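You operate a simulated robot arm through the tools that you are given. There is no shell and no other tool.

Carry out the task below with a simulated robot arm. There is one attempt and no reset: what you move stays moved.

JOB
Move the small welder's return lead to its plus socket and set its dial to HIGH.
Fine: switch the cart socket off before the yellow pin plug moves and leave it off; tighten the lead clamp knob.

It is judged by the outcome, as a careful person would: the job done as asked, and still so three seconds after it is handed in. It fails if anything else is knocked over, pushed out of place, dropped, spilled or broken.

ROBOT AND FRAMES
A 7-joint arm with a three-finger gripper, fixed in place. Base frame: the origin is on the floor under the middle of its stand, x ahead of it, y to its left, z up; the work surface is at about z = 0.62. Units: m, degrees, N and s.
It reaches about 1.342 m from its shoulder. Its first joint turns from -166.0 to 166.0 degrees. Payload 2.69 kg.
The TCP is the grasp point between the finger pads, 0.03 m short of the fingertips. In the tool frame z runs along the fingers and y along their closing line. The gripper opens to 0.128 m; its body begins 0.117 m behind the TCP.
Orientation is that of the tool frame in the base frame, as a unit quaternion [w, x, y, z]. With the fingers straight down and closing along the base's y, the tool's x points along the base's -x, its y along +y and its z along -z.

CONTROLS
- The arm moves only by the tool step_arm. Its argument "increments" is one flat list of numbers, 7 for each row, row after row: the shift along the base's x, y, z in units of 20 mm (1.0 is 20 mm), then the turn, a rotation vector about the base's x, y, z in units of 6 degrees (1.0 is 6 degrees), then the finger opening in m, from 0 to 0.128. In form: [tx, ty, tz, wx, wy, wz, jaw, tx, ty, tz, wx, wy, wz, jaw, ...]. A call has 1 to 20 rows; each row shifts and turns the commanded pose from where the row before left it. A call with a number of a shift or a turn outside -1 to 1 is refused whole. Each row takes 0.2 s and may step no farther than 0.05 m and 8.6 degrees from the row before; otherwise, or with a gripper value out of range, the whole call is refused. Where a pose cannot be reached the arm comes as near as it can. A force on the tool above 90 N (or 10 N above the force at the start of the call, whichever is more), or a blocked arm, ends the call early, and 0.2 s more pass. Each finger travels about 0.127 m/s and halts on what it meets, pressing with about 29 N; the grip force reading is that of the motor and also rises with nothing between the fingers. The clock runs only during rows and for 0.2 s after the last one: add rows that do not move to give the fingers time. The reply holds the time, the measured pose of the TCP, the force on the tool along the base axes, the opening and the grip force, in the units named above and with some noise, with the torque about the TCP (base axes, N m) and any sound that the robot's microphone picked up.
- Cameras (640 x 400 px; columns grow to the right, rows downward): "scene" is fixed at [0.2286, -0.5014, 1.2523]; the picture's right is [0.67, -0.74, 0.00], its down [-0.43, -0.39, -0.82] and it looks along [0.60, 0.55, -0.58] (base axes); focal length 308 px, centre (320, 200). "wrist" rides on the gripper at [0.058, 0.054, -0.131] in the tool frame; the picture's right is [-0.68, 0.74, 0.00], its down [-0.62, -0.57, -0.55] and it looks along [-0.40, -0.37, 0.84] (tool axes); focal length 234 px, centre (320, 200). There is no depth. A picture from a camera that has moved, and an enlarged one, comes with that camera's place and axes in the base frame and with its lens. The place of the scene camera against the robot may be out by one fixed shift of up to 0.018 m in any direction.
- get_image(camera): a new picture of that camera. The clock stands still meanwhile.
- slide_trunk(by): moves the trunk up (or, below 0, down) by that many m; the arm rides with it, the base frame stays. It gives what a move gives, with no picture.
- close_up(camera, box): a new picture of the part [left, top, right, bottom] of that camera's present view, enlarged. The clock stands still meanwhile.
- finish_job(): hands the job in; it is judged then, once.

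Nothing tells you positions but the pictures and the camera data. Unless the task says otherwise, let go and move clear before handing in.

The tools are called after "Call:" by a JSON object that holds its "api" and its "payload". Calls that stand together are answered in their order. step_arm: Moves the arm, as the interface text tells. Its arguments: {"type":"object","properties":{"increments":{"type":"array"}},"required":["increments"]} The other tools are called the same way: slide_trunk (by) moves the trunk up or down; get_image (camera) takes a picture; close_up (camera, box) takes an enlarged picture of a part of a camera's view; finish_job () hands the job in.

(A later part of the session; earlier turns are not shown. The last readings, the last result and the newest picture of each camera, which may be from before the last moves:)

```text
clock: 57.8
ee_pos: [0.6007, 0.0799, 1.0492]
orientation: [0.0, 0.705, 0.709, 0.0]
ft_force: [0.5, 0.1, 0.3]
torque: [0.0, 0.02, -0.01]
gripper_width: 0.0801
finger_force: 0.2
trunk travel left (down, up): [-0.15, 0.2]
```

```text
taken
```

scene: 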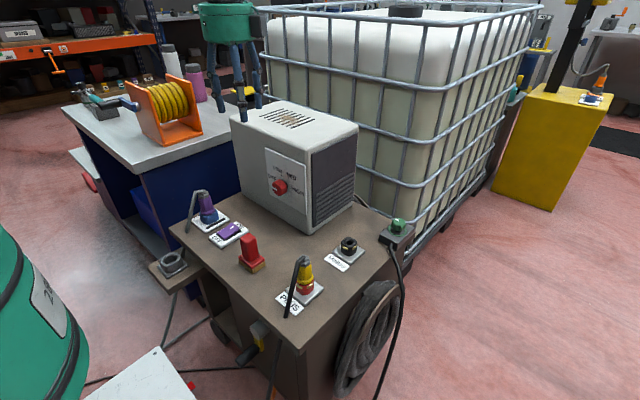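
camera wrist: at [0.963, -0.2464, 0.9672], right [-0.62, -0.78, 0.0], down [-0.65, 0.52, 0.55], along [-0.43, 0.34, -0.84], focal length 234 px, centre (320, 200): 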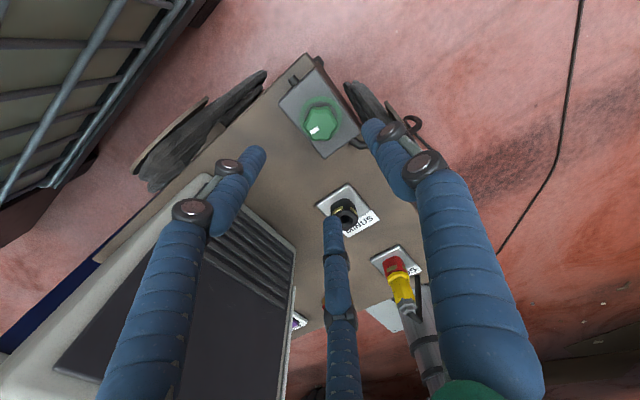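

Now I'll pitch the tool forward toward horizontal, in free space above the cart.

Call:
{"api": "step_arm", "payload": {"increments": [0, 0, 0, 0, -0.952, 0, 0.08, 0, 0, 0, 0, -0.952, 0, 0.08, 0, 0, 0, 0, -0.952, 0, 0.08, 0, 0, 0, 0, -0.952, 0, 0.08, 0, 0, 0, 0, -0.952, 0, 0.08, 0, 0, 0, 0, -0.952, 0, 0.08, 0, 0, 0, 0, -0.952, 0, 0.08]}}

Call:
{"api": "get_image", "payload": {"camera": "scene"}}

```text
clock: 59.6
ee_pos: [0.5928, 0.0792, 1.0108]
orientation: [0.224, 0.669, 0.675, 0.214]
ft_force: [1.5, 0.0, -2.0]
torque: [-0.08, 0.19, -0.03]
gripper_width: 0.0798
finger_force: 0.0
trunk travel left (down, up): [-0.15, 0.2]
stopped in row 7: the arm was blocked; the commanded pose is now the measured one
```

```text
taken
```

scene: 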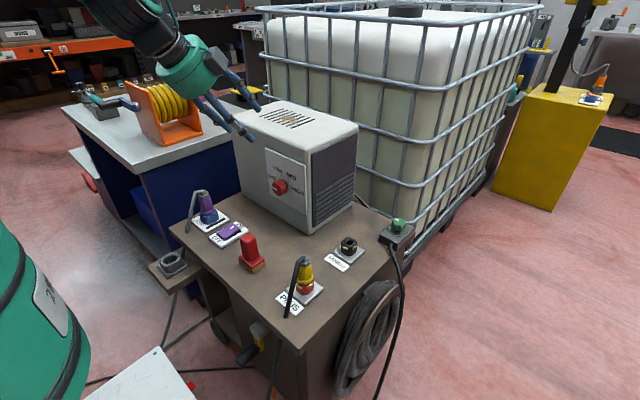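

The arm hit a kinematic limit at about 36° of forward pitch; the force is low, so there was no contact. Lowering the trunk should make the forearm more horizontal and allow more pitch, and there's clearance here in front of the welder.

Call:
{"api": "slide_trunk", "payload": {"by": -0.15}}

Call:
{"api": "get_image", "payload": {"camera": "scene"}}

```text
clock: 61.4
ee_pos: [0.5909, 0.0784, 0.8651]
orientation: [0.225, 0.669, 0.674, 0.217]
ft_force: [-0.2, -0.4, 0.9]
torque: [-0.02, -0.01, 0.01]
gripper_width: 0.0798
finger_force: 0.0
trunk travel left (down, up): [0.0, 0.35]
```

```text
taken
```

scene: 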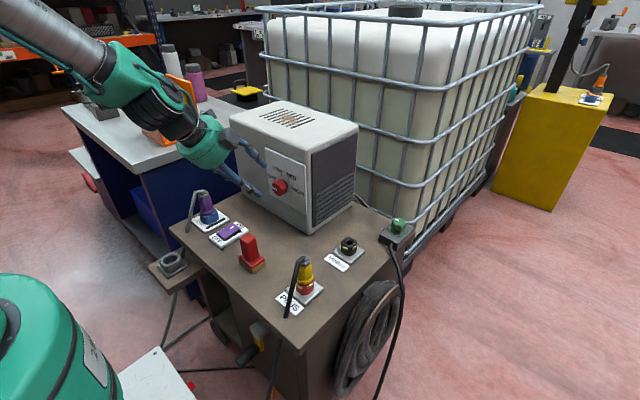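

Call:
{"api": "step_arm", "payload": {"increments": [0, 0, 0, 0, -0.9, 0, 0.08, 0, 0, 0, 0, -0.9, 0, 0.08, 0, 0, 0, 0, -0.9, 0, 0.08, 0, 0, 0, 0, -0.9, 0, 0.08]}}

Call:
{"api": "get_image", "payload": {"camera": "scene"}}

```text
clock: 62.4
ee_pos: [0.5898, 0.0779, 0.8704]
orientation: [0.269, 0.652, 0.659, 0.261]
ft_force: [-0.1, 0.2, -0.6]
torque: [0.03, 0.0, -0.01]
gripper_width: 0.0799
finger_force: 0.1
out of reach, approached as far as the arm can: row 2, 3, 4
trunk travel left (down, up): [0.0, 0.35]
```

```text
taken
```

scene: 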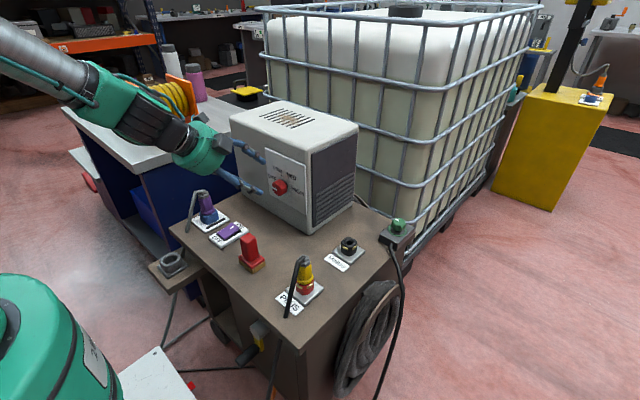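

Only about 44° of pitch is possible here, perhaps because the arm is folded too tightly. I'll test whether a horizontal tool is reachable farther forward and higher, above the welder.

Call:
{"api": "step_arm", "payload": {"increments": [0, 0, 1, 0, 0, 0, 0.08, 0, 0, 1, 0, 0, 0, 0.08, 0, 0, 1, 0, 0, 0, 0.08, 0, 0, 1, 0, 0, 0, 0.08, 0, 0, 1, 0, 0, 0, 0.08, 0, 0, 1, 0, 0, 0, 0.08, 0, 0, 1, 0, 0, 0, 0.08, 0, 0, 1, 0, 0, 0, 0.08, 0, 0, 1, 0, 0, 0, 0.08, 0, 0, 1, 0, 0, 0, 0.08]}}

Call:
{"api": "get_image", "payload": {"camera": "scene"}}

```text
clock: 64.5
ee_pos: [0.5906, 0.0779, 1.0684]
orientation: [0.27, 0.652, 0.659, 0.26]
ft_force: [0.2, -1.0, -1.2]
torque: [-0.01, 0.02, -0.01]
gripper_width: 0.08
finger_force: 0.1
trunk travel left (down, up): [0.0, 0.35]
```

```text
taken
```

scene: 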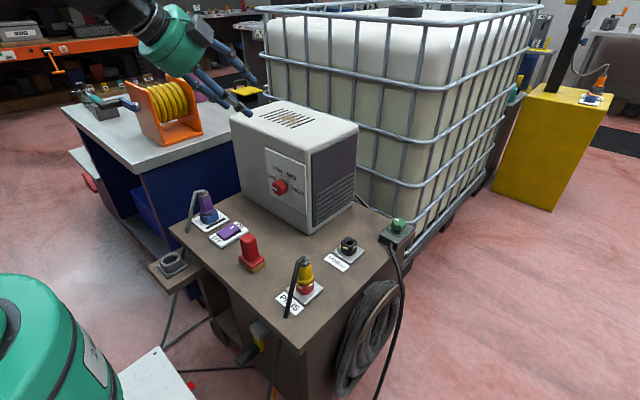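

Call:
{"api": "step_arm", "payload": {"increments": [1, 0, 0.2, 0, -0.3, 0, 0.08, 1, 0, 0.2, 0, -0.3, 0, 0.08, 1, 0, 0.2, 0, -0.3, 0, 0.08, 1, 0, 0.2, 0, -0.3, 0, 0.08, 1, 0, 0.2, 0, -0.3, 0, 0.08, 1, 0, 0, 0, -0.3, 0, 0.08, 1, 0, 0, 0, -0.5, 0, 0.08, 1, 0, 0, 0, -0.5, 0, 0.08, 0, 0, 0, 0, -0.8, 0, 0.08, 0, 0, 0, 0, -0.8, 0, 0.08, 0, 0, 0, 0, -0.8, 0, 0.08, 0, 0, 0, 0, -0.8, 0, 0.08]}}

Call:
{"api": "get_image", "payload": {"camera": "scene"}}

```text
clock: 67.2
ee_pos: [0.7519, 0.0788, 1.0884]
orientation: [0.376, 0.599, 0.605, 0.366]
ft_force: [0.0, 0.1, 0.4]
torque: [-0.02, -0.01, 0.04]
gripper_width: 0.08
finger_force: 0.1
out of reach, approached as far as the arm can: row 10, 11, 12
trunk travel left (down, up): [0.0, 0.35]
```

```text
taken
```

scene: 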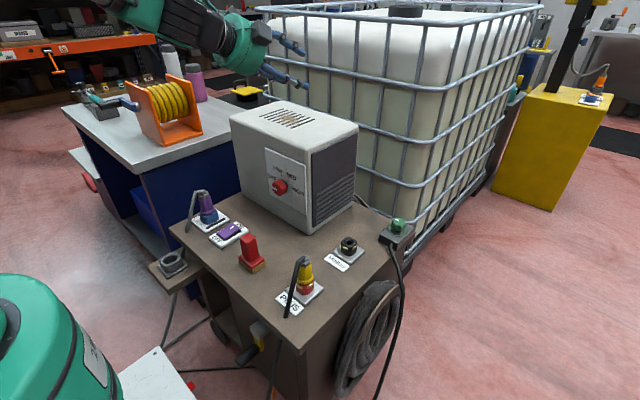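

This wrist cannot bend up past the line of the forearm. The other wrist branch should reach: point the tool sideways toward -y first, then swing it round to +x. I'll raise the trunk fully and bring the tool back to pointing down, in open space above the cart.

Call:
{"api": "slide_trunk", "payload": {"by": 0.35}}

Call:
{"api": "step_arm", "payload": {"increments": [-0.6, 0, -0.8, 0, 0.6, 0, 0.08, -0.6, 0, -0.8, 0, 0.6, 0, 0.08, -0.6, 0, -0.8, 0, 0.6, 0, 0.08, -0.6, 0, -0.8, 0, 0.6, 0, 0.08, -0.7, 0, -0.9, 0, 0.6, 0, 0.08, -0.7, 0, -0.9, 0, 0.6, 0, 0.08, -0.8, 0, -0.9, 0, 0.6, 0, 0.08, -0.8, 0, -0.9, 0, 0.6, 0, 0.08, -0.8, 0, -0.9, 0, 0.6, 0, 0.08, -0.8, 0, -0.9, 0, 0.6, 0, 0.08, -0.8, 0, -0.9, 0, 0.6, 0, 0.08, -0.8, 0, -0.9, 0, 0.6, 0, 0.08, -0.8, 0, -0.9, 0, 0.6, 0, 0.08, -0.8, 0, -0.9, 0, 0.6, 0, 0.08, -0.8, 0, -0.9, 0, 0.6, 0, 0.08, -0.8, 0, -0.9, 0, 0.6, 0, 0.08, -0.8, 0, -0.9, 0, 0.6, 0, 0.08, -0.8, 0, -0.9, 0, 0.3, 0, 0.08]}}

Call:
{"api": "get_image", "payload": {"camera": "scene"}}

```text
clock: 70.6
ee_pos: [0.7526, 0.0777, 1.4387]
orientation: [0.375, 0.599, 0.605, 0.365]
ft_force: [-0.4, -1.4, 1.0]
torque: [-0.01, -0.03, -0.02]
gripper_width: 0.0799
finger_force: 0.0
trunk travel left (down, up): [-0.35, 0.0]
```

```text
clock: 74.4
ee_pos: [0.4834, 0.0773, 1.1226]
orientation: [0.003, 0.703, 0.711, -0.003]
ft_force: [0.1, -0.4, -0.6]
torque: [-0.02, 0.02, -0.02]
gripper_width: 0.08
finger_force: 0.1
trunk travel left (down, up): [-0.35, 0.0]
```

```text
taken
```

scene: 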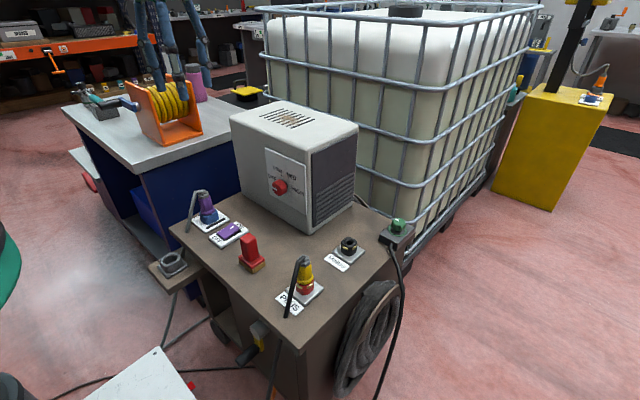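

The tool points straight down again. Now I'll tilt it sideways toward -y in two halves.

Call:
{"api": "step_arm", "payload": {"increments": [-0.08, -0.69, 0.1, -0.75, 0, 0, 0.08, -0.08, -0.69, 0.1, -0.75, 0, 0, 0.08, -0.08, -0.69, 0.1, -0.75, 0, 0, 0.08, -0.08, -0.69, 0.1, -0.75, 0, 0, 0.08, -0.08, -0.69, 0.1, -0.75, 0, 0, 0.08, -0.08, -0.69, 0.2, -0.75, 0, 0, 0.08, -0.08, -0.69, 0.2, -0.75, 0, 0, 0.08, -0.08, -0.69, 0.2, -0.75, 0, 0, 0.08, -0.08, -0.69, 0.3, -0.75, 0, 0, 0.08, -0.08, -0.69, 0.3, -0.75, 0, 0, 0.08]}}

Call:
{"api": "step_arm", "payload": {"increments": [-0.08, -0.69, 0.3, -0.75, 0, 0, 0.08, -0.08, -0.69, 0.3, -0.75, 0, 0, 0.08, -0.08, -0.69, 0.4, -0.75, 0, 0, 0.08, -0.08, -0.69, 0.4, -0.75, 0, 0, 0.08, -0.08, -0.6, 0.4, -0.75, 0, 0, 0.08, -0.08, -0.6, 0.5, -0.75, 0, 0, 0.08, -0.08, -0.5, 0.5, -0.75, 0, 0, 0.08, -0.08, -0.4, 0.5, -0.75, 0, 0, 0.08]}}

Call:
{"api": "get_image", "payload": {"camera": "scene"}}

```text
clock: 76.6
ee_pos: [0.4679, -0.061, 1.1571]
orientation: [0.273, 0.648, 0.657, -0.273]
ft_force: [0.0, 0.8, 0.5]
torque: [-0.02, 0.0, 0.03]
gripper_width: 0.0801
finger_force: 0.1
trunk travel left (down, up): [-0.35, 0.0]
```

```text
clock: 78.4
ee_pos: [0.4553, -0.1566, 1.2225]
orientation: [0.46, 0.531, 0.54, -0.464]
ft_force: [-0.4, -0.1, 0.6]
torque: [-0.01, 0.01, -0.01]
gripper_width: 0.0798
finger_force: 0.1
trunk travel left (down, up): [-0.35, 0.0]
```

```text
taken
```

scene: 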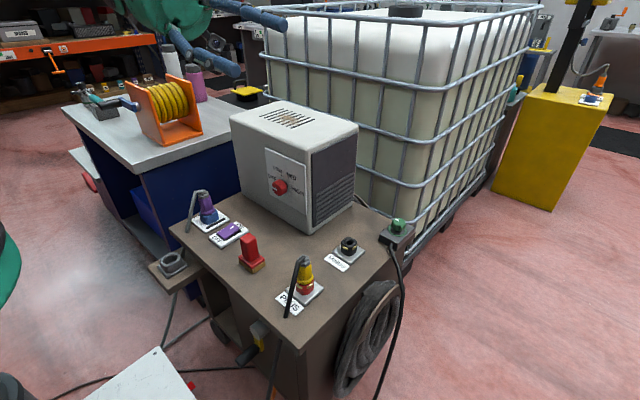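

Sideways works fine. Next I'll swing the tool from -y round to +x.

Call:
{"api": "step_arm", "payload": {"increments": [0.57, 0.66, 0, 0, 0, 0.833, 0.08, 0.57, 0.66, 0, 0, 0, 0.833, 0.08, 0.57, 0.66, 0, 0, 0, 0.833, 0.08, 0.57, 0.66, 0, 0, 0, 0.833, 0.08, 0.57, 0.66, 0, 0, 0, 0.833, 0.08, 0.57, 0.66, 0, 0, 0, 0.833, 0.08, 0.57, 0.66, 0, 0, 0, 0.833, 0.08, 0.57, 0.66, 0, 0, 0, 0.833, 0.08, 0.57, 0.66, 0, 0, 0, 0.833, 0.08]}}

Call:
{"api": "get_image", "payload": {"camera": "scene"}}

```text
clock: 80.4
ee_pos: [0.5569, -0.0395, 1.223]
orientation: [0.601, 0.285, 0.702, -0.253]
ft_force: [-0.1, 0.3, -0.3]
torque: [0.0, -0.03, 0.0]
gripper_width: 0.08
finger_force: 0.0
trunk travel left (down, up): [-0.35, 0.0]
```

```text
taken
```

scene: 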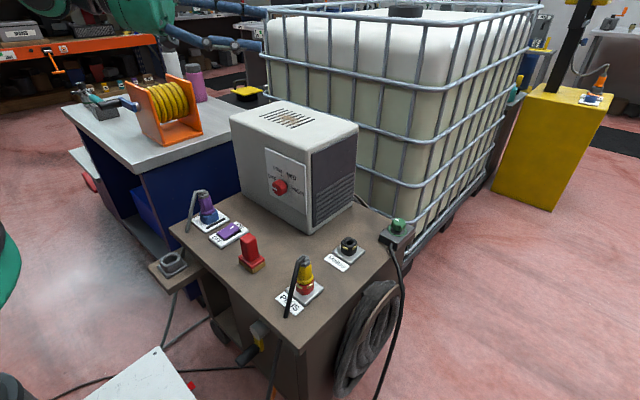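

Call:
{"api": "step_arm", "payload": {"increments": [0.57, 0.66, 0, 0, 0, 0.833, 0.08, 0.57, 0.66, 0, 0, 0, 0.833, 0.08, 0.57, 0.66, 0, 0, 0, 0.833, 0.08, 0.57, 0.66, 0, 0, 0, 0.833, 0.08, 0.57, 0.66, 0, 0, 0, 0.833, 0.08]}}

Call:
{"api": "step_arm", "payload": {"increments": [0.57, 0.66, 0, 0, 0, 0.833, 0.08, 0.57, 0.66, 0, 0, 0, 0.833, 0.08, 0.57, 0.66, 0, 0, 0, 0.833, 0.08]}}

Call:
{"api": "get_image", "payload": {"camera": "scene"}}

Call:
{"api": "get_image", "payload": {"camera": "wrist"}}

```text
clock: 81.6
ee_pos: [0.6134, 0.0268, 1.2226]
orientation: [0.642, 0.126, 0.747, -0.116]
ft_force: [0.3, -0.3, -0.5]
torque: [0.0, 0.0, 0.04]
gripper_width: 0.0798
finger_force: 0.2
trunk travel left (down, up): [-0.35, 0.0]
```

```text
clock: 82.4
ee_pos: [0.6493, 0.0674, 1.2231]
orientation: [0.652, 0.027, 0.757, -0.032]
ft_force: [-0.6, -0.5, 0.4]
torque: [-0.02, 0.06, -0.03]
gripper_width: 0.0802
finger_force: 0.0
trunk travel left (down, up): [-0.35, 0.0]
```

```text
taken
```

scene: 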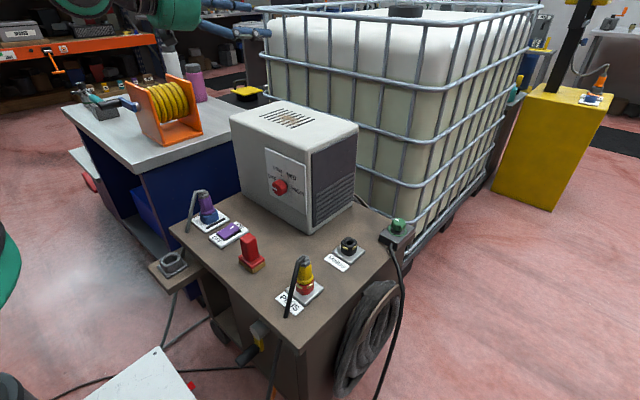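

```text
taken
camera wrist: at [0.5146, 0.132, 1.1848], right [0.16, 0.73, 0.66], down [-0.49, -0.52, 0.7], along [0.85, -0.44, 0.28], focal length 234 px, centre (320, 200)
```

wrist: 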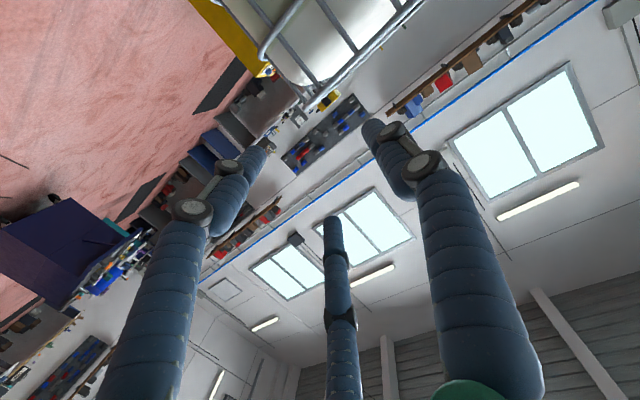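

The flipped wrist works: the tool now points along +x, slightly down. I'll set the starting tilt and rehearse the +90° dial rotation in free air at the same arm-relative height before lowering the trunk.

Call:
{"api": "step_arm", "payload": {"increments": [-0.14, 0.156, -0.89, 0, 0, -0.17, 0.08, -0.14, 0.156, -0.89, 0, 0, -0.17, 0.08, -0.14, 0.156, -0.89, 0, 0, -0.17, 0.08, -0.14, 0.156, -0.89, 0, 0, -0.17, 0.08, -0.14, 0.156, -0.89, 0, 0, -0.17, 0.08]}}

Call:
{"api": "step_arm", "payload": {"increments": [0, 0, 0, 1, 0, 0, 0.08, 0, 0, 0, 1, 0, 0, 0.08, 0, 0, 0, 1, 0, 0, 0.08, 0, 0, 0, 1, 0, 0, 0.08, 0, 0, 0, 1, 0, 0, 0.08, 0, 0, 0, 1, 0, 0, 0.08, 0, 0, 0, 1, 0, 0, 0.08, 0, 0, 0, 1, 0, 0, 0.08, 0, 0, 0, 1, 0, 0, 0.08, 0, 0, 0, 1, 0, 0, 0.08, 0, 0, 0, 1, 0, 0, 0.08, 0, 0, 0, 1, 0, 0, 0.08, 0, 0, 0, 1, 0, 0, 0.08, 0, 0, 0, 1, 0, 0, 0.08, 0, 0, 0, 1, 0, 0, 0.08]}}

```text
clock: 83.6
ee_pos: [0.6363, 0.0835, 1.1334]
orientation: [0.648, 0.06, 0.756, -0.066]
ft_force: [0.1, 0.6, 0.0]
torque: [0.02, 0.04, 0.02]
gripper_width: 0.08
finger_force: 0.1
trunk travel left (down, up): [-0.35, 0.0]
```

```text
clock: 86.8
ee_pos: [0.6343, 0.0844, 1.1333]
orientation: [0.648, 0.059, 0.757, -0.065]
ft_force: [-0.3, 0.0, -0.6]
torque: [0.03, -0.03, 0.03]
gripper_width: 0.0799
finger_force: 0.0
out of reach, approached as far as the arm can: row 1, 2, 3, 4, 5, 6, 7, 8, 9, 10, 11, 12, 13, 14, 15
trunk travel left (down, up): [-0.35, 0.0]
```

Positive roll is at the wrist limit in this pose. I'll check how far the azimuth can go, then roll the tool the other way, which has almost a full turn available.

Call:
{"api": "step_arm", "payload": {"increments": [0, 0, 0, 0, 0, 0.9, 0.08, 0, 0, 0, 0, 0, 0.9, 0.08, 0, 0, 0, 0, 0, 0.9, 0.08]}}

Call:
{"api": "step_arm", "payload": {"increments": [0, 0, 0, 0, 0, -0.9, 0.08, 0, 0, 0, 0, 0, -0.9, 0.08, 0, 0, 0, 0, 0, -0.9, 0.08, 0, 0, 0, -0.974, 0.171, 0.148, 0.08, 0, 0, 0, -0.974, 0.171, 0.148, 0.08, 0, 0, 0, -0.974, 0.171, 0.148, 0.08, 0, 0, 0, -0.974, 0.171, 0.148, 0.08, 0, 0, 0, -0.974, 0.171, 0.148, 0.08]}}

```text
clock: 87.6
ee_pos: [0.6469, 0.0921, 1.1535]
orientation: [0.648, -0.027, 0.761, -0.02]
ft_force: [-0.1, 0.3, 0.3]
torque: [-0.01, 0.0, 0.04]
gripper_width: 0.0798
finger_force: 0.1
out of reach, approached as far as the arm can: row 1, 2, 3
trunk travel left (down, up): [-0.35, 0.0]
```

```text
clock: 89.4
ee_pos: [0.6458, 0.0922, 1.1533]
orientation: [0.607, -0.117, 0.735, -0.279]
ft_force: [-0.4, -0.1, -0.1]
torque: [0.0, -0.01, 0.01]
gripper_width: 0.08
finger_force: 0.0
trunk travel left (down, up): [-0.35, 0.0]
```

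Rolling the other way works. I'll continue rolling about the tool axis.

Call:
{"api": "step_arm", "payload": {"increments": [0, 0, 0, -0.958, 0.268, 0.108, 0.08, 0, 0, 0, -0.958, 0.268, 0.108, 0.08, 0, 0, 0, -0.958, 0.268, 0.108, 0.08, 0, 0, 0, -0.958, 0.268, 0.108, 0.08, 0, 0, 0, -0.958, 0.268, 0.108, 0.08, 0, 0, 0, -0.958, 0.268, 0.108, 0.08, 0, 0, 0, -0.958, 0.268, 0.108, 0.08, 0, 0, 0, -0.958, 0.268, 0.108, 0.08, 0, 0, 0, -0.958, 0.268, 0.108, 0.08, 0, 0, 0, -0.958, 0.268, 0.108, 0.08, 0, 0, 0, -0.958, 0.268, 0.108, 0.08, 0, 0, 0, -0.958, 0.268, 0.108, 0.08, 0, 0, 0, -0.958, 0.268, 0.108, 0.08, 0, 0, 0, -0.958, 0.268, 0.108, 0.08, 0, 0, 0, -0.958, 0.268, 0.108, 0.08, 0, 0, 0, -0.958, 0.268, 0.108, 0.08, 0, 0, 0, -0.958, 0.268, 0.108, 0.08, 0, 0, 0, -0.958, 0.268, 0.108, 0.08, 0, 0, 0, -0.958, 0.268, 0.108, 0.08, 0, 0, 0, -0.958, 0.268, 0.108, 0.08]}}

Call:
{"api": "step_arm", "payload": {"increments": [0, 0, 0, -0.958, 0.268, 0.108, 0.08, 0, 0, 0, -0.958, 0.268, 0.108, 0.08, 0, 0, 0, -0.958, 0.268, 0.108, 0.08, 0, 0, 0, -0.958, 0.268, 0.108, 0.08, 0, 0, 0, -0.958, 0.268, 0.108, 0.08, 0, 0, 0, -0.958, 0.268, 0.108, 0.08, 0, 0, 0, -0.958, 0.268, 0.108, 0.08, 0, 0, 0, -0.958, 0.268, 0.108, 0.08, 0, 0, 0, -0.958, 0.268, 0.108, 0.08, 0, 0, 0, -0.958, 0.268, 0.108, 0.08, 0, 0, 0, -0.958, 0.268, 0.108, 0.08, 0, 0, 0, -0.958, 0.268, 0.108, 0.08, 0, 0, 0, -0.958, 0.268, 0.108, 0.08, 0, 0, 0, -0.958, 0.268, 0.108, 0.08, 0, 0, 0, -0.958, 0.268, 0.108, 0.08, 0, 0, 0, -0.958, 0.268, 0.108, 0.08, 0, 0, 0, -0.958, 0.268, 0.108, 0.08, 0, 0, 0, -0.958, 0.268, 0.108, 0.08, 0, 0, 0, -0.958, 0.268, 0.108, 0.08, 0, 0, 0, -0.958, 0.268, 0.108, 0.08]}}

Call:
{"api": "get_image", "payload": {"camera": "wrist"}}

Call:
{"api": "get_image", "payload": {"camera": "scene"}}

```text
clock: 93.6
ee_pos: [0.6467, 0.0918, 1.1537]
orientation: [-0.061, 0.696, -0.265, 0.664]
ft_force: [0.6, -0.3, -0.4]
torque: [-0.01, -0.05, 0.0]
gripper_width: 0.0799
finger_force: 0.0
trunk travel left (down, up): [-0.35, 0.0]
```

```text
clock: 97.8
ee_pos: [0.6468, 0.0931, 1.1535]
orientation: [0.545, 0.579, 0.469, 0.385]
ft_force: [0.4, 0.2, -0.5]
torque: [0.0, -0.03, 0.01]
gripper_width: 0.0799
finger_force: 0.0
trunk travel left (down, up): [-0.35, 0.0]
```

```text
taken
camera wrist: at [0.5439, 0.1858, 1.2185], right [-0.09, -0.62, 0.78], down [-0.76, -0.47, -0.46], along [0.65, -0.63, -0.43], focal length 234 px, centre (320, 200)
```

wrist: 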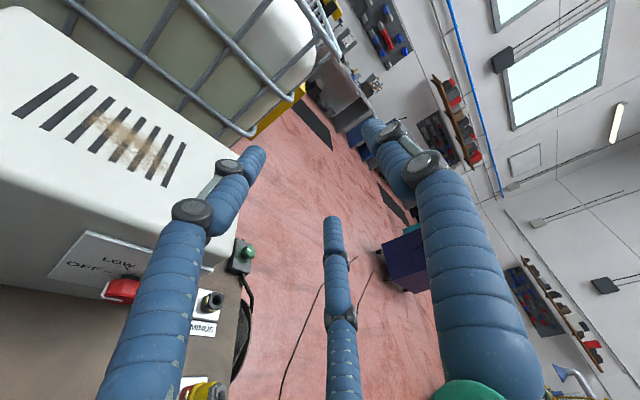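

```text
taken
```

scene: 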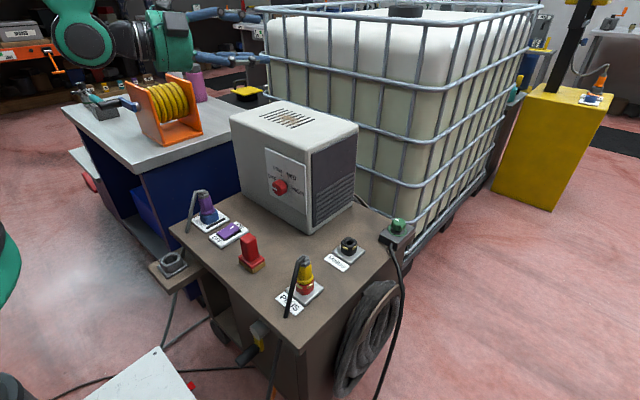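

Call:
{"api": "step_arm", "payload": {"increments": [-0.15, -0.12, -0.3, 0, 0.2, 0.9, 0.08, -0.15, -0.12, -0.3, 0, 0.2, 0.9, 0.08, -0.15, -0.12, -0.3, 0, 0.1, 0.9, 0.08, -0.1, -0.1, -0.1, 0, 0, 0.9, 0.08]}}

```text
clock: 98.8
ee_pos: [0.6398, 0.0867, 1.1401]
orientation: [0.486, 0.527, 0.547, 0.432]
ft_force: [-0.4, 0.3, -0.8]
torque: [0.0, 0.02, 0.02]
gripper_width: 0.08
finger_force: 0.0
out of reach, approached as far as the arm can: row 3, 4
trunk travel left (down, up): [-0.35, 0.0]
```

Call:
{"api": "step_arm", "payload": {"increments": [-0.1, -0.1, -0.15, 0, -0.73, -0.81, 0.08, -0.1, -0.08, -0.15, 0, -0.73, -0.81, 0.08, 0, 0, 0, -0.978, 0.208, 0, 0.08, 0, 0, 0, -0.978, 0.208, 0, 0.08, 0, 0, 0, -0.978, 0.208, 0, 0.08, 0, 0, 0, -0.978, 0.208, 0, 0.08, 0, 0, 0, -0.978, 0.208, 0, 0.08, 0, 0, 0, -0.978, 0.208, 0, 0.08, 0, 0, 0, -0.978, 0.208, 0, 0.08]}}

Call:
{"api": "step_arm", "payload": {"increments": [0, 0, 0, 1, 0, 0, 0.08, 0, 0, 0, 1, 0, 0, 0.08, 0, 0, 0, 1, 0, 0, 0.08, 0, 0, 0, 1, 0, 0, 0.08, 0, 0, 0, 1, 0, 0, 0.08, 0, 0, 0, 1, 0, 0, 0.08, 0, 0, 0, 1, 0, 0, 0.08, 0, 0, 0, 1, 0, 0, 0.08, 0, 0, 0, 1, 0, 0, 0.08, 0, 0, 0, 1, 0, 0, 0.08, 0, 0, 0, 1, 0, 0, 0.08, 0, 0, 0, 1, 0, 0, 0.08, 0, 0, 0, 1, 0, 0, 0.08]}}

```text
clock: 100.8
ee_pos: [0.6356, 0.0828, 1.1323]
orientation: [0.678, 0.337, 0.623, 0.197]
ft_force: [0.6, 0.0, 0.2]
torque: [0.03, -0.04, -0.01]
gripper_width: 0.0801
finger_force: 0.1
trunk travel left (down, up): [-0.35, 0.0]
```

```text
clock: 103.6
ee_pos: [0.6342, 0.0821, 1.1325]
orientation: [0.313, 0.689, 0.359, 0.546]
ft_force: [-0.1, 0.6, 0.0]
torque: [0.01, 0.03, -0.01]
gripper_width: 0.0799
finger_force: 0.0
trunk travel left (down, up): [-0.35, 0.0]
```

The rehearsed 78° sweep is fully reachable. I'll return to the start orientation, then lower the trunk most of the way and check the view.

Call:
{"api": "step_arm", "payload": {"increments": [-0.2, 0, 0, -1, 0, 0, 0.08, -0.2, 0, 0, -1, 0, 0, 0.08, -0.2, 0, 0, -1, 0, 0, 0.08, 0, 0, 0, -1, 0, 0, 0.08, 0, 0, 0, -1, 0, 0, 0.08, 0, 0, 0, -1, 0, 0, 0.08, 0, 0, 0, -1, 0, 0, 0.08, 0, 0, 0, -1, 0, 0, 0.08, 0, 0, 0, -1, 0, 0, 0.08, 0, 0, 0, -1, 0, 0, 0.08, 0, 0, 0, -1, 0, 0, 0.08, 0, 0, 0, -1, 0, 0, 0.08, 0, 0, 0, -1, 0, 0, 0.08]}}

Call:
{"api": "slide_trunk", "payload": {"by": -0.27}}

Call:
{"api": "get_image", "payload": {"camera": "scene"}}

Call:
{"api": "get_image", "payload": {"camera": "wrist"}}

```text
clock: 106.4
ee_pos: [0.6239, 0.0821, 1.1331]
orientation: [0.678, 0.337, 0.623, 0.197]
ft_force: [-0.8, -0.3, 0.4]
torque: [0.02, 0.01, 0.01]
gripper_width: 0.0801
finger_force: 0.0
trunk travel left (down, up): [-0.35, 0.0]
```

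```text
clock: 109.1
ee_pos: [0.6234, 0.0822, 0.8625]
orientation: [0.678, 0.337, 0.623, 0.199]
ft_force: [0.0, -0.5, -0.8]
torque: [-0.02, -0.01, 0.0]
gripper_width: 0.0801
finger_force: 0.0
trunk travel left (down, up): [-0.08, 0.27]
```

```text
taken
```

scene: 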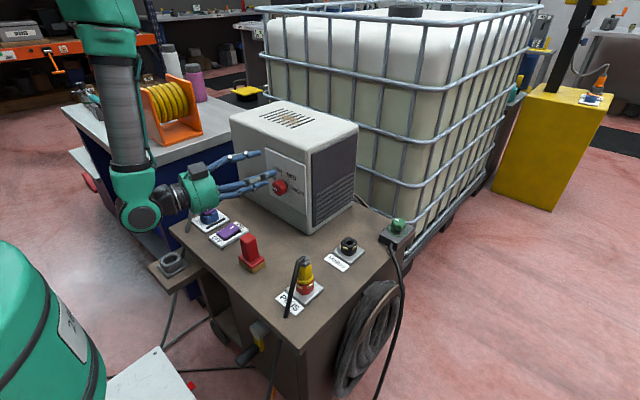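

```text
taken
camera wrist: at [0.5116, 0.1883, 0.8601], right [0.01, 0.04, 1.0], down [-0.71, -0.7, 0.04], along [0.7, -0.71, 0.02], focal length 234 px, centre (320, 200)
```

wrist: 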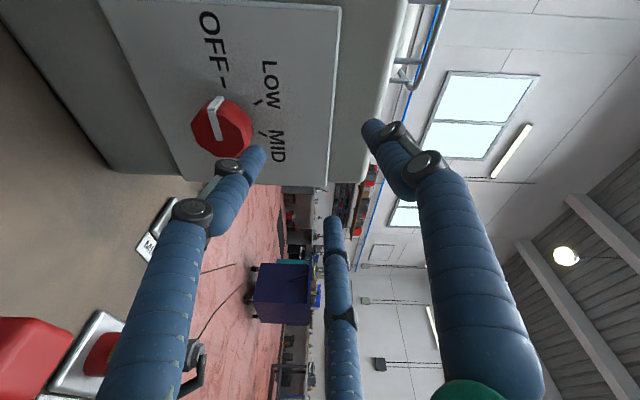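

The wrist camera now sees the dial directly (rotated image). I'll zoom in to measure it.

Call:
{"api": "close_up", "payload": {"camera": "wrist", "box": [150, 40, 310, 190]}}

Call:
{"api": "close_up", "payload": {"camera": "scene", "box": [230, 130, 330, 230]}}

Call:
{"api": "close_up", "payload": {"camera": "scene", "box": [90, 120, 290, 300]}}

```text
2.67 times, centred on (230, 115) of wrist
camera zoom: at [0.5116, 0.1883, 0.8601], right [0.01, 0.04, 1.0], down [-0.71, -0.7, 0.04], along [0.7, -0.71, 0.02], focal length 624 px, centre (560, 427)
```

zoom: 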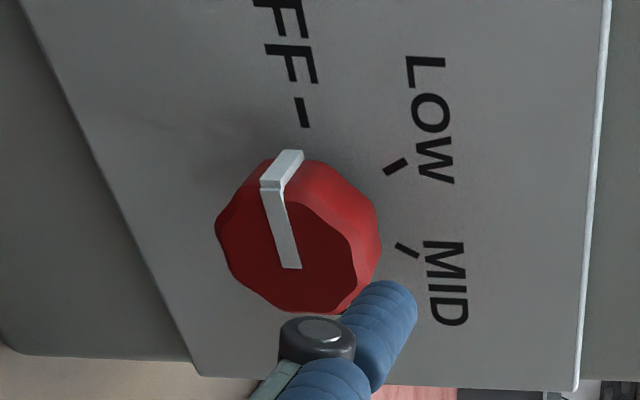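

```text
4.00 times, centred on (280, 180) of scene
camera zoom: at [0.2286, -0.5014, 1.2523], right [0.67, -0.74, 0.0], down [-0.43, -0.39, -0.82], along [0.6, 0.55, -0.58], focal length 1232 px, centre (480, 280)
```

zoom: 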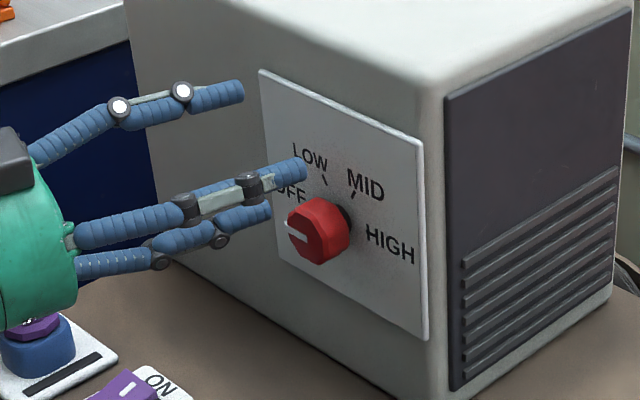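

```text
2.22 times, centred on (190, 210) of scene
camera zoom: at [0.2286, -0.5014, 1.2523], right [0.67, -0.74, 0.0], down [-0.43, -0.39, -0.82], along [0.6, 0.55, -0.58], focal length 684 px, centre (609, 178)
```

zoom: 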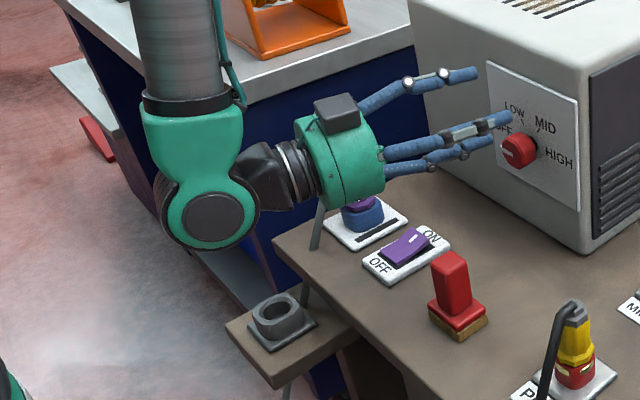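

From the tick marks the dial axis is at y = 0.087, z = 0.7805. The ticks are 60° apart, so OFF to HIGH is 180° clockwise, and the knob front is at x of about 0.686. I'll lower to that height and line up.

Call:
{"api": "slide_trunk", "payload": {"by": -0.08}}

Call:
{"api": "step_arm", "payload": {"increments": [0, 0.22, -0.1, 0, 0, 0, 0.08, 0, 0, 0, 0, 0, 0, 0.08]}}

Call:
{"api": "get_image", "payload": {"camera": "wrist"}}

Call:
{"api": "close_up", "payload": {"camera": "scene", "box": [90, 120, 310, 300]}}

```text
clock: 110.3
ee_pos: [0.6232, 0.084, 0.7827]
orientation: [0.677, 0.338, 0.623, 0.198]
ft_force: [0.6, -0.3, 0.7]
torque: [0.03, -0.01, -0.01]
gripper_width: 0.0799
finger_force: 0.0
trunk travel left (down, up): [0.0, 0.35]
```

```text
clock: 110.9
ee_pos: [0.6231, 0.0872, 0.7791]
orientation: [0.677, 0.337, 0.623, 0.199]
ft_force: [0.0, 0.1, 0.1]
torque: [-0.02, 0.0, 0.0]
gripper_width: 0.0801
finger_force: 0.1
trunk travel left (down, up): [0.0, 0.35]
```

```text
taken
camera wrist: at [0.5117, 0.1928, 0.7778], right [0.01, 0.04, 1.0], down [-0.71, -0.7, 0.04], along [0.7, -0.71, 0.02], focal length 234 px, centre (320, 200)
```

wrist: 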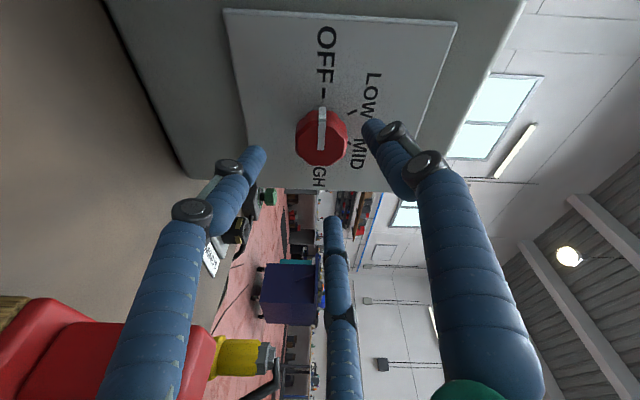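

```text
2.22 times, centred on (200, 210) of scene
camera zoom: at [0.2286, -0.5014, 1.2523], right [0.67, -0.74, 0.0], down [-0.43, -0.39, -0.82], along [0.6, 0.55, -0.58], focal length 684 px, centre (587, 178)
```

zoom: 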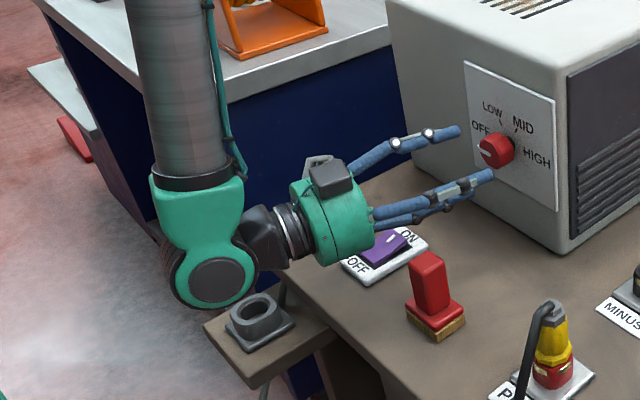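

Call:
{"api": "close_up", "payload": {"camera": "wrist", "box": [250, 70, 400, 200]}}

```text
3.08 times, centred on (325, 135) of wrist
camera zoom: at [0.5117, 0.1928, 0.7778], right [0.01, 0.04, 1.0], down [-0.71, -0.7, 0.04], along [0.7, -0.71, 0.02], focal length 720 px, centre (305, 400)
```

zoom: 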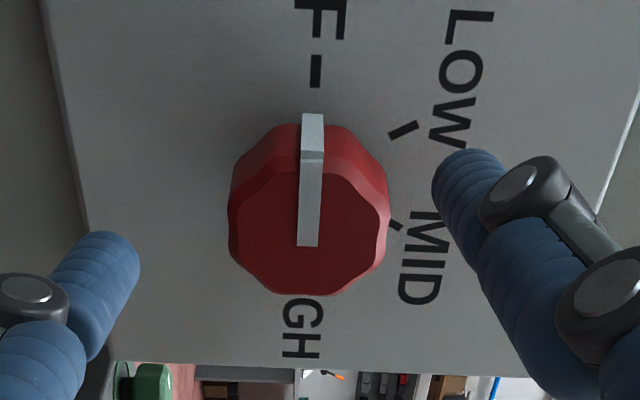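

The measurement is consistent: axis at y = 0.0865, z = 0.781, knob front at x = 0.686. I'll advance in +x so the fingers surround the knob.

Call:
{"api": "step_arm", "payload": {"increments": [0.65, 0, 0.1, 0, 0, 0, 0.08, 0.65, 0, 0, 0, 0, 0, 0.08, 0.65, 0, 0, 0, 0, 0, 0.08, 0.6, 0, 0, 0, 0, 0, 0.08, 0, 0, 0, 0, 0, 0, 0.08]}}

Call:
{"api": "get_image", "payload": {"camera": "wrist"}}

Call:
{"api": "close_up", "payload": {"camera": "scene", "box": [160, 120, 320, 280]}}

```text
clock: 112.1
ee_pos: [0.6731, 0.0876, 0.7826]
orientation: [0.677, 0.338, 0.623, 0.198]
ft_force: [-0.2, -0.6, -0.6]
torque: [-0.01, 0.02, 0.03]
gripper_width: 0.0802
finger_force: 0.1
trunk travel left (down, up): [0.0, 0.35]
```

```text
taken
camera wrist: at [0.562, 0.1927, 0.7805], right [0.01, 0.04, 1.0], down [-0.71, -0.7, 0.04], along [0.7, -0.71, 0.02], focal length 234 px, centre (320, 200)
```

wrist: 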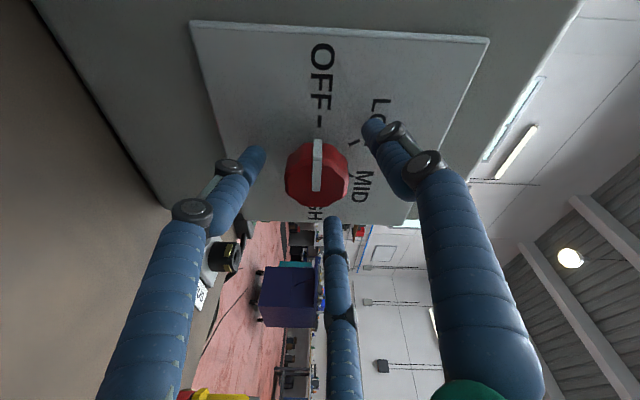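

```text
2.50 times, centred on (240, 200) of scene
camera zoom: at [0.2286, -0.5014, 1.2523], right [0.67, -0.74, 0.0], down [-0.43, -0.39, -0.82], along [0.6, 0.55, -0.58], focal length 770 px, centre (520, 200)
```

zoom: 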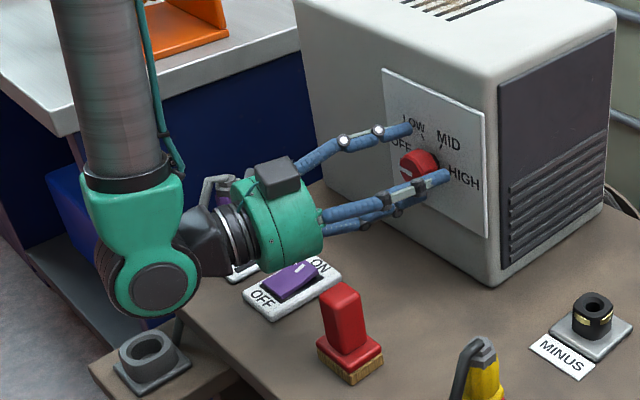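

The fingers surround the knob with no contact. I'll close on it.

Call:
{"api": "step_arm", "payload": {"increments": [0.1, 0, -0.05, 0, 0, 0, 0.07, 0, 0, 0, 0, 0, 0, 0.055, 0, 0, 0, 0, 0, 0, 0.045, 0, 0, 0, 0, 0, 0, 0.035, 0, 0, 0, 0, 0, 0, 0.025]}}

Call:
{"api": "close_up", "payload": {"camera": "wrist", "box": [230, 80, 410, 260]}}

Call:
{"api": "close_up", "payload": {"camera": "scene", "box": [220, 130, 320, 230]}}

```text
clock: 113.3
ee_pos: [0.6761, 0.0888, 0.7807]
orientation: [0.677, 0.336, 0.624, 0.199]
ft_force: [1.4, 19.2, -6.1]
torque: [0.08, 0.34, 0.98]
gripper_width: 0.0459
finger_force: 44.8
trunk travel left (down, up): [0.0, 0.35]
```

```text
2.22 times, centred on (320, 170) of wrist
camera zoom: at [0.5639, 0.1934, 0.7786], right [0.01, 0.05, 1.0], down [-0.71, -0.7, 0.04], along [0.7, -0.71, 0.02], focal length 520 px, centre (320, 267)
```

zoom: 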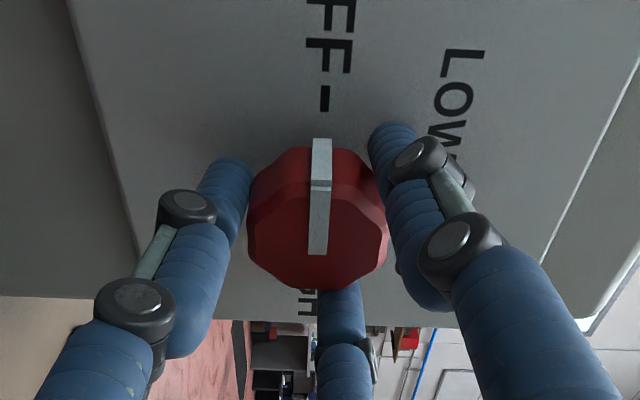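

```text
4.00 times, centred on (270, 180) of scene
camera zoom: at [0.2286, -0.5014, 1.2523], right [0.67, -0.74, 0.0], down [-0.43, -0.39, -0.82], along [0.6, 0.55, -0.58], focal length 1232 px, centre (520, 280)
```

zoom: 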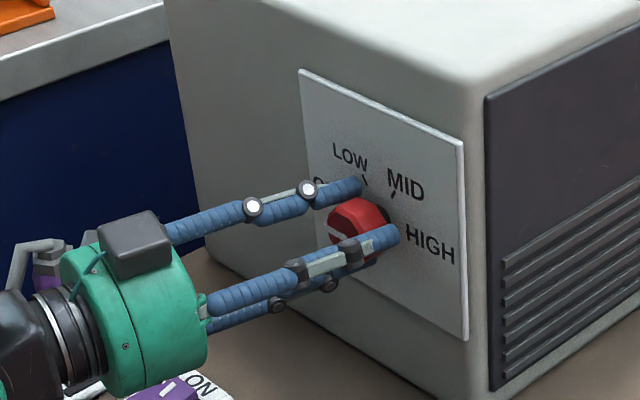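

Good grip. I'll turn the dial clockwise (positive about x) in small steps and watch it.

Call:
{"api": "step_arm", "payload": {"increments": [0, 0.05, 0, 0.7, 0, 0, 0.025, 0, 0, 0, 0.7, 0, 0, 0.025, 0, 0, 0, 0.7, 0, 0, 0.025, 0, 0, 0, 0.7, 0, 0, 0.025, 0, 0, 0, 0.7, 0, 0, 0.025]}}

Call:
{"api": "close_up", "payload": {"camera": "wrist", "box": [230, 80, 410, 260]}}

Call:
{"api": "close_up", "payload": {"camera": "scene", "box": [160, 120, 320, 280]}}

```text
clock: 114.5
ee_pos: [0.6761, 0.0882, 0.7813]
orientation: [0.604, 0.456, 0.576, 0.309]
ft_force: [-5.8, 4.9, 3.5]
torque: [0.0, 0.35, 0.72]
gripper_width: 0.0462
finger_force: 44.9
trunk travel left (down, up): [0.0, 0.35]
```

```text
2.22 times, centred on (320, 170) of wrist
camera zoom: at [0.5642, 0.1876, 0.8175], right [0.01, -0.32, 0.95], down [-0.71, -0.67, -0.21], along [0.7, -0.67, -0.23], focal length 520 px, centre (320, 267)
```

zoom: 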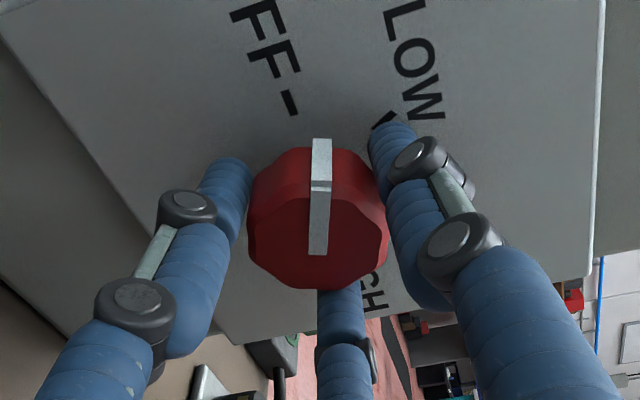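

```text
2.50 times, centred on (240, 200) of scene
camera zoom: at [0.2286, -0.5014, 1.2523], right [0.67, -0.74, 0.0], down [-0.43, -0.39, -0.82], along [0.6, 0.55, -0.58], focal length 770 px, centre (520, 200)
```

zoom: 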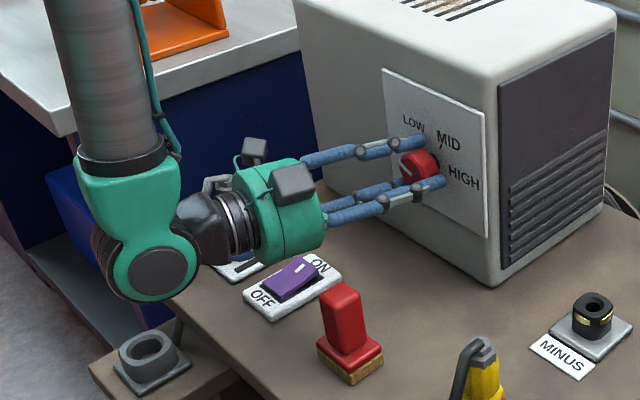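

The knob turns with the gripper, so I'll continue.

Call:
{"api": "step_arm", "payload": {"increments": [0, 0, 0, 0.7, 0, 0, 0.025, 0, 0, 0, 0.7, 0, 0, 0.025, 0, 0, 0, 0.7, 0, 0, 0.025, 0, 0, 0, 0.7, 0, 0, 0.025, 0, 0, 0, 0.7, 0, 0, 0.025, 0, 0, 0, 0.7, 0, 0, 0.025, 0, 0, 0, 0.7, 0, 0, 0.025]}}

Call:
{"api": "close_up", "payload": {"camera": "wrist", "box": [230, 80, 410, 260]}}

Call:
{"api": "close_up", "payload": {"camera": "scene", "box": [160, 120, 320, 280]}}

```text
clock: 116.1
ee_pos: [0.6756, 0.0874, 0.7828]
orientation: [0.469, 0.594, 0.478, 0.445]
ft_force: [-11.5, -29.0, 28.2]
torque: [-0.11, -0.77, -0.66]
gripper_width: 0.0458
finger_force: 44.7
trunk travel left (down, up): [0.0, 0.35]
```

```text
2.22 times, centred on (320, 170) of wrist
camera zoom: at [0.5643, 0.157, 0.8625], right [0.01, -0.74, 0.67], down [-0.71, -0.48, -0.52], along [0.7, -0.47, -0.53], focal length 520 px, centre (320, 267)
```

zoom: 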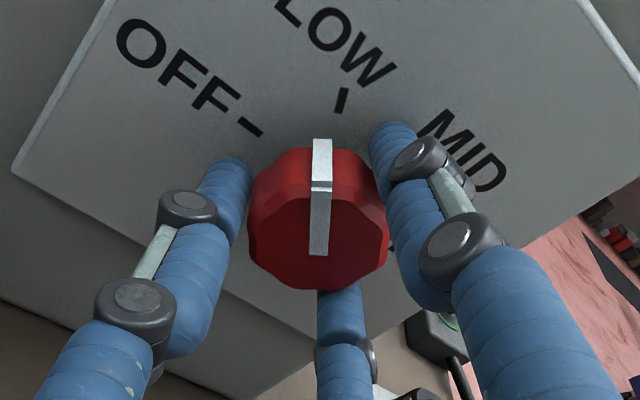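

```text
2.50 times, centred on (240, 200) of scene
camera zoom: at [0.2286, -0.5014, 1.2523], right [0.67, -0.74, 0.0], down [-0.43, -0.39, -0.82], along [0.6, 0.55, -0.58], focal length 770 px, centre (520, 200)
```

zoom: 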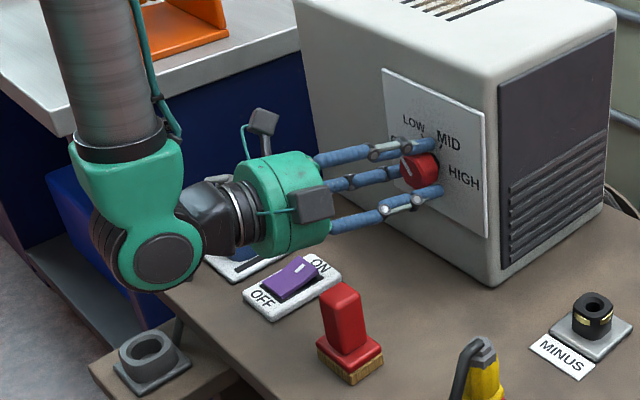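

The pointer is near LOW, and the side force shows a small axis offset. I'll compensate and continue.

Call:
{"api": "step_arm", "payload": {"increments": [0, -0.1, 0.1, 0.3, 0, 0, 0.025, 0, 0, 0, 0.7, 0, 0, 0.025, 0, 0, 0, 0.7, 0, 0, 0.025, 0, -0.03, 0.03, 0.7, 0, 0, 0.025, 0, 0, 0, 0.7, 0, 0, 0.025]}}

Call:
{"api": "close_up", "payload": {"camera": "wrist", "box": [230, 80, 410, 260]}}

Call:
{"api": "close_up", "payload": {"camera": "scene", "box": [160, 120, 320, 280]}}

```text
clock: 117.3
ee_pos: [0.6753, 0.0862, 0.7834]
orientation: [0.366, 0.663, 0.401, 0.516]
ft_force: [-0.5, -4.2, -3.4]
torque: [-0.01, -0.49, 0.61]
gripper_width: 0.0458
finger_force: 45.4
trunk travel left (down, up): [0.0, 0.35]
```

```text
2.22 times, centred on (320, 170) of wrist
camera zoom: at [0.5645, 0.1268, 0.8814], right [0.02, -0.92, 0.4], down [-0.71, -0.29, -0.64], along [0.7, -0.27, -0.66], focal length 520 px, centre (320, 267)
```

zoom: 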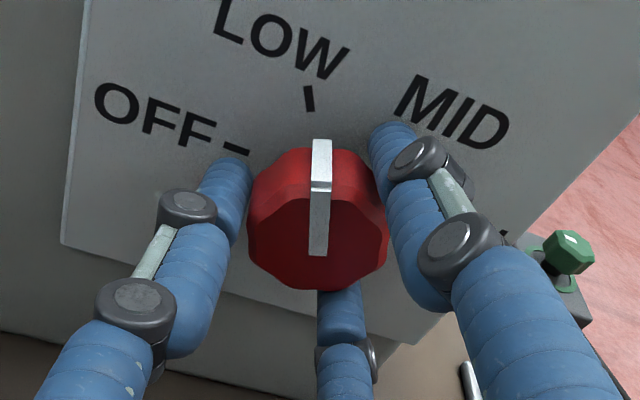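

```text
2.50 times, centred on (240, 200) of scene
camera zoom: at [0.2286, -0.5014, 1.2523], right [0.67, -0.74, 0.0], down [-0.43, -0.39, -0.82], along [0.6, 0.55, -0.58], focal length 770 px, centre (520, 200)
```

zoom: 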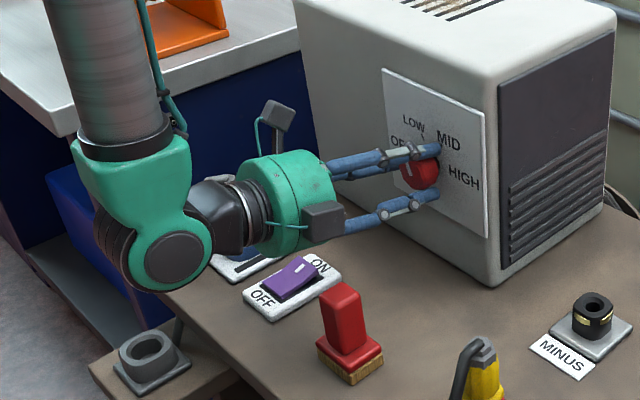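

Call:
{"api": "step_arm", "payload": {"increments": [0, 0, 0, 0.7, 0, 0, 0.025, 0, 0, 0, 0.7, 0, 0, 0.025]}}

Call:
{"api": "close_up", "payload": {"camera": "wrist", "box": [230, 80, 410, 260]}}

```text
clock: 117.9
ee_pos: [0.6751, 0.0835, 0.7832]
orientation: [0.316, 0.687, 0.364, 0.544]
ft_force: [-3.5, -0.8, -5.6]
torque: [0.0, -0.3, 0.5]
gripper_width: 0.0462
finger_force: 45.1
trunk travel left (down, up): [0.0, 0.35]
```

```text
2.22 times, centred on (320, 170) of wrist
camera zoom: at [0.5646, 0.1118, 0.8864], right [0.01, -0.97, 0.26], down [-0.71, -0.19, -0.67], along [0.7, -0.18, -0.69], focal length 520 px, centre (320, 267)
```

zoom: 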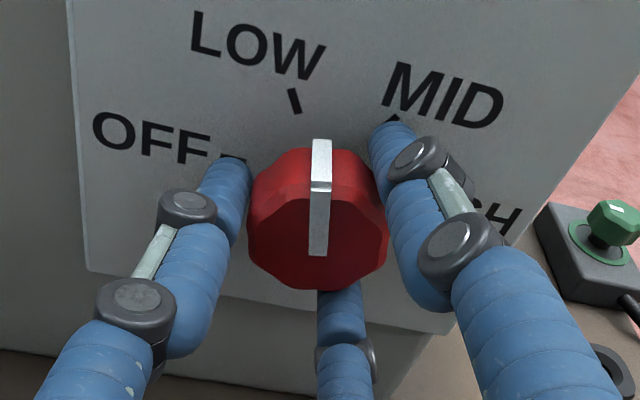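

The dial has turned about 78°. I'll open, re-centre, swing back about 84° around the knob and look before gripping again.

Call:
{"api": "step_arm", "payload": {"increments": [0, 0, 0, 0, 0, 0, 0.06, 0, 0, 0, 0, 0, 0, 0.08, 0, 0, 0, 0, 0, 0, 0.08]}}

Call:
{"api": "step_arm", "payload": {"increments": [0, 0.1, -0.1, 0, 0, 0, 0.08, 0, 0, 0, -1, 0, 0, 0.08, 0, 0, 0, -1, 0, 0, 0.08, 0, 0, 0, -1, 0, 0, 0.08, 0, 0, 0, -1, 0, 0, 0.08, 0, 0, 0, -1, 0, 0, 0.08, 0, 0, 0, -1, 0, 0, 0.08, 0, 0, 0, -1, 0, 0, 0.08, 0, 0, 0, -1, 0, 0, 0.08, 0, 0, 0, -1, 0, 0, 0.08, 0, 0, 0, -1, 0, 0, 0.08, 0, 0, 0, -1, 0, 0, 0.08, 0, 0, 0, -1, 0, 0, 0.08, 0, 0, 0, -1, 0, 0, 0.08]}}

Call:
{"api": "close_up", "payload": {"camera": "wrist", "box": [230, 80, 410, 260]}}

Call:
{"api": "close_up", "payload": {"camera": "scene", "box": [160, 120, 320, 280]}}

```text
clock: 118.7
ee_pos: [0.676, 0.0861, 0.7836]
orientation: [0.317, 0.687, 0.362, 0.544]
ft_force: [-0.4, 0.1, 0.4]
torque: [-0.02, -0.01, -0.01]
gripper_width: 0.0802
finger_force: 0.1
trunk travel left (down, up): [0.0, 0.35]
```

```text
clock: 121.7
ee_pos: [0.6766, 0.0878, 0.7833]
orientation: [0.68, 0.333, 0.624, 0.194]
ft_force: [0.7, 1.0, 0.8]
torque: [0.02, 0.0, -0.01]
gripper_width: 0.0798
finger_force: 0.0
trunk travel left (down, up): [0.0, 0.35]
```

```text
2.22 times, centred on (320, 170) of wrist
camera zoom: at [0.5646, 0.1931, 0.7787], right [0.01, 0.06, 1.0], down [-0.71, -0.7, 0.05], along [0.7, -0.71, 0.03], focal length 520 px, centre (320, 267)
```

zoom: 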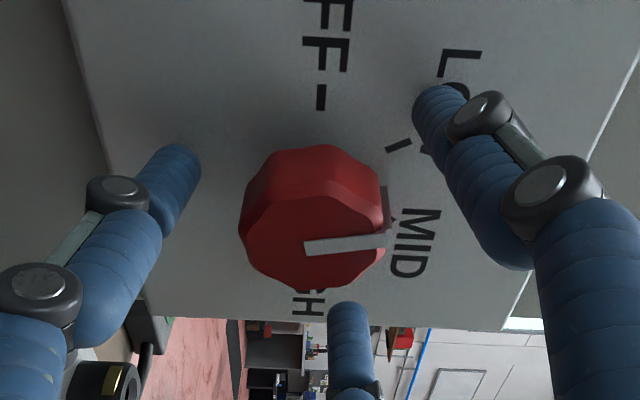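

```text
2.50 times, centred on (240, 200) of scene
camera zoom: at [0.2286, -0.5014, 1.2523], right [0.67, -0.74, 0.0], down [-0.43, -0.39, -0.82], along [0.6, 0.55, -0.58], focal length 770 px, centre (520, 200)
```

zoom: 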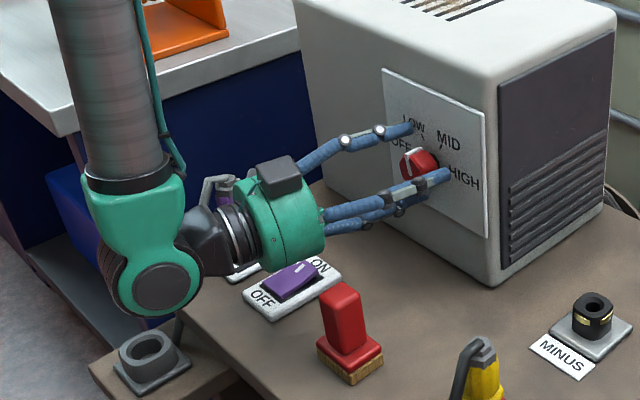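

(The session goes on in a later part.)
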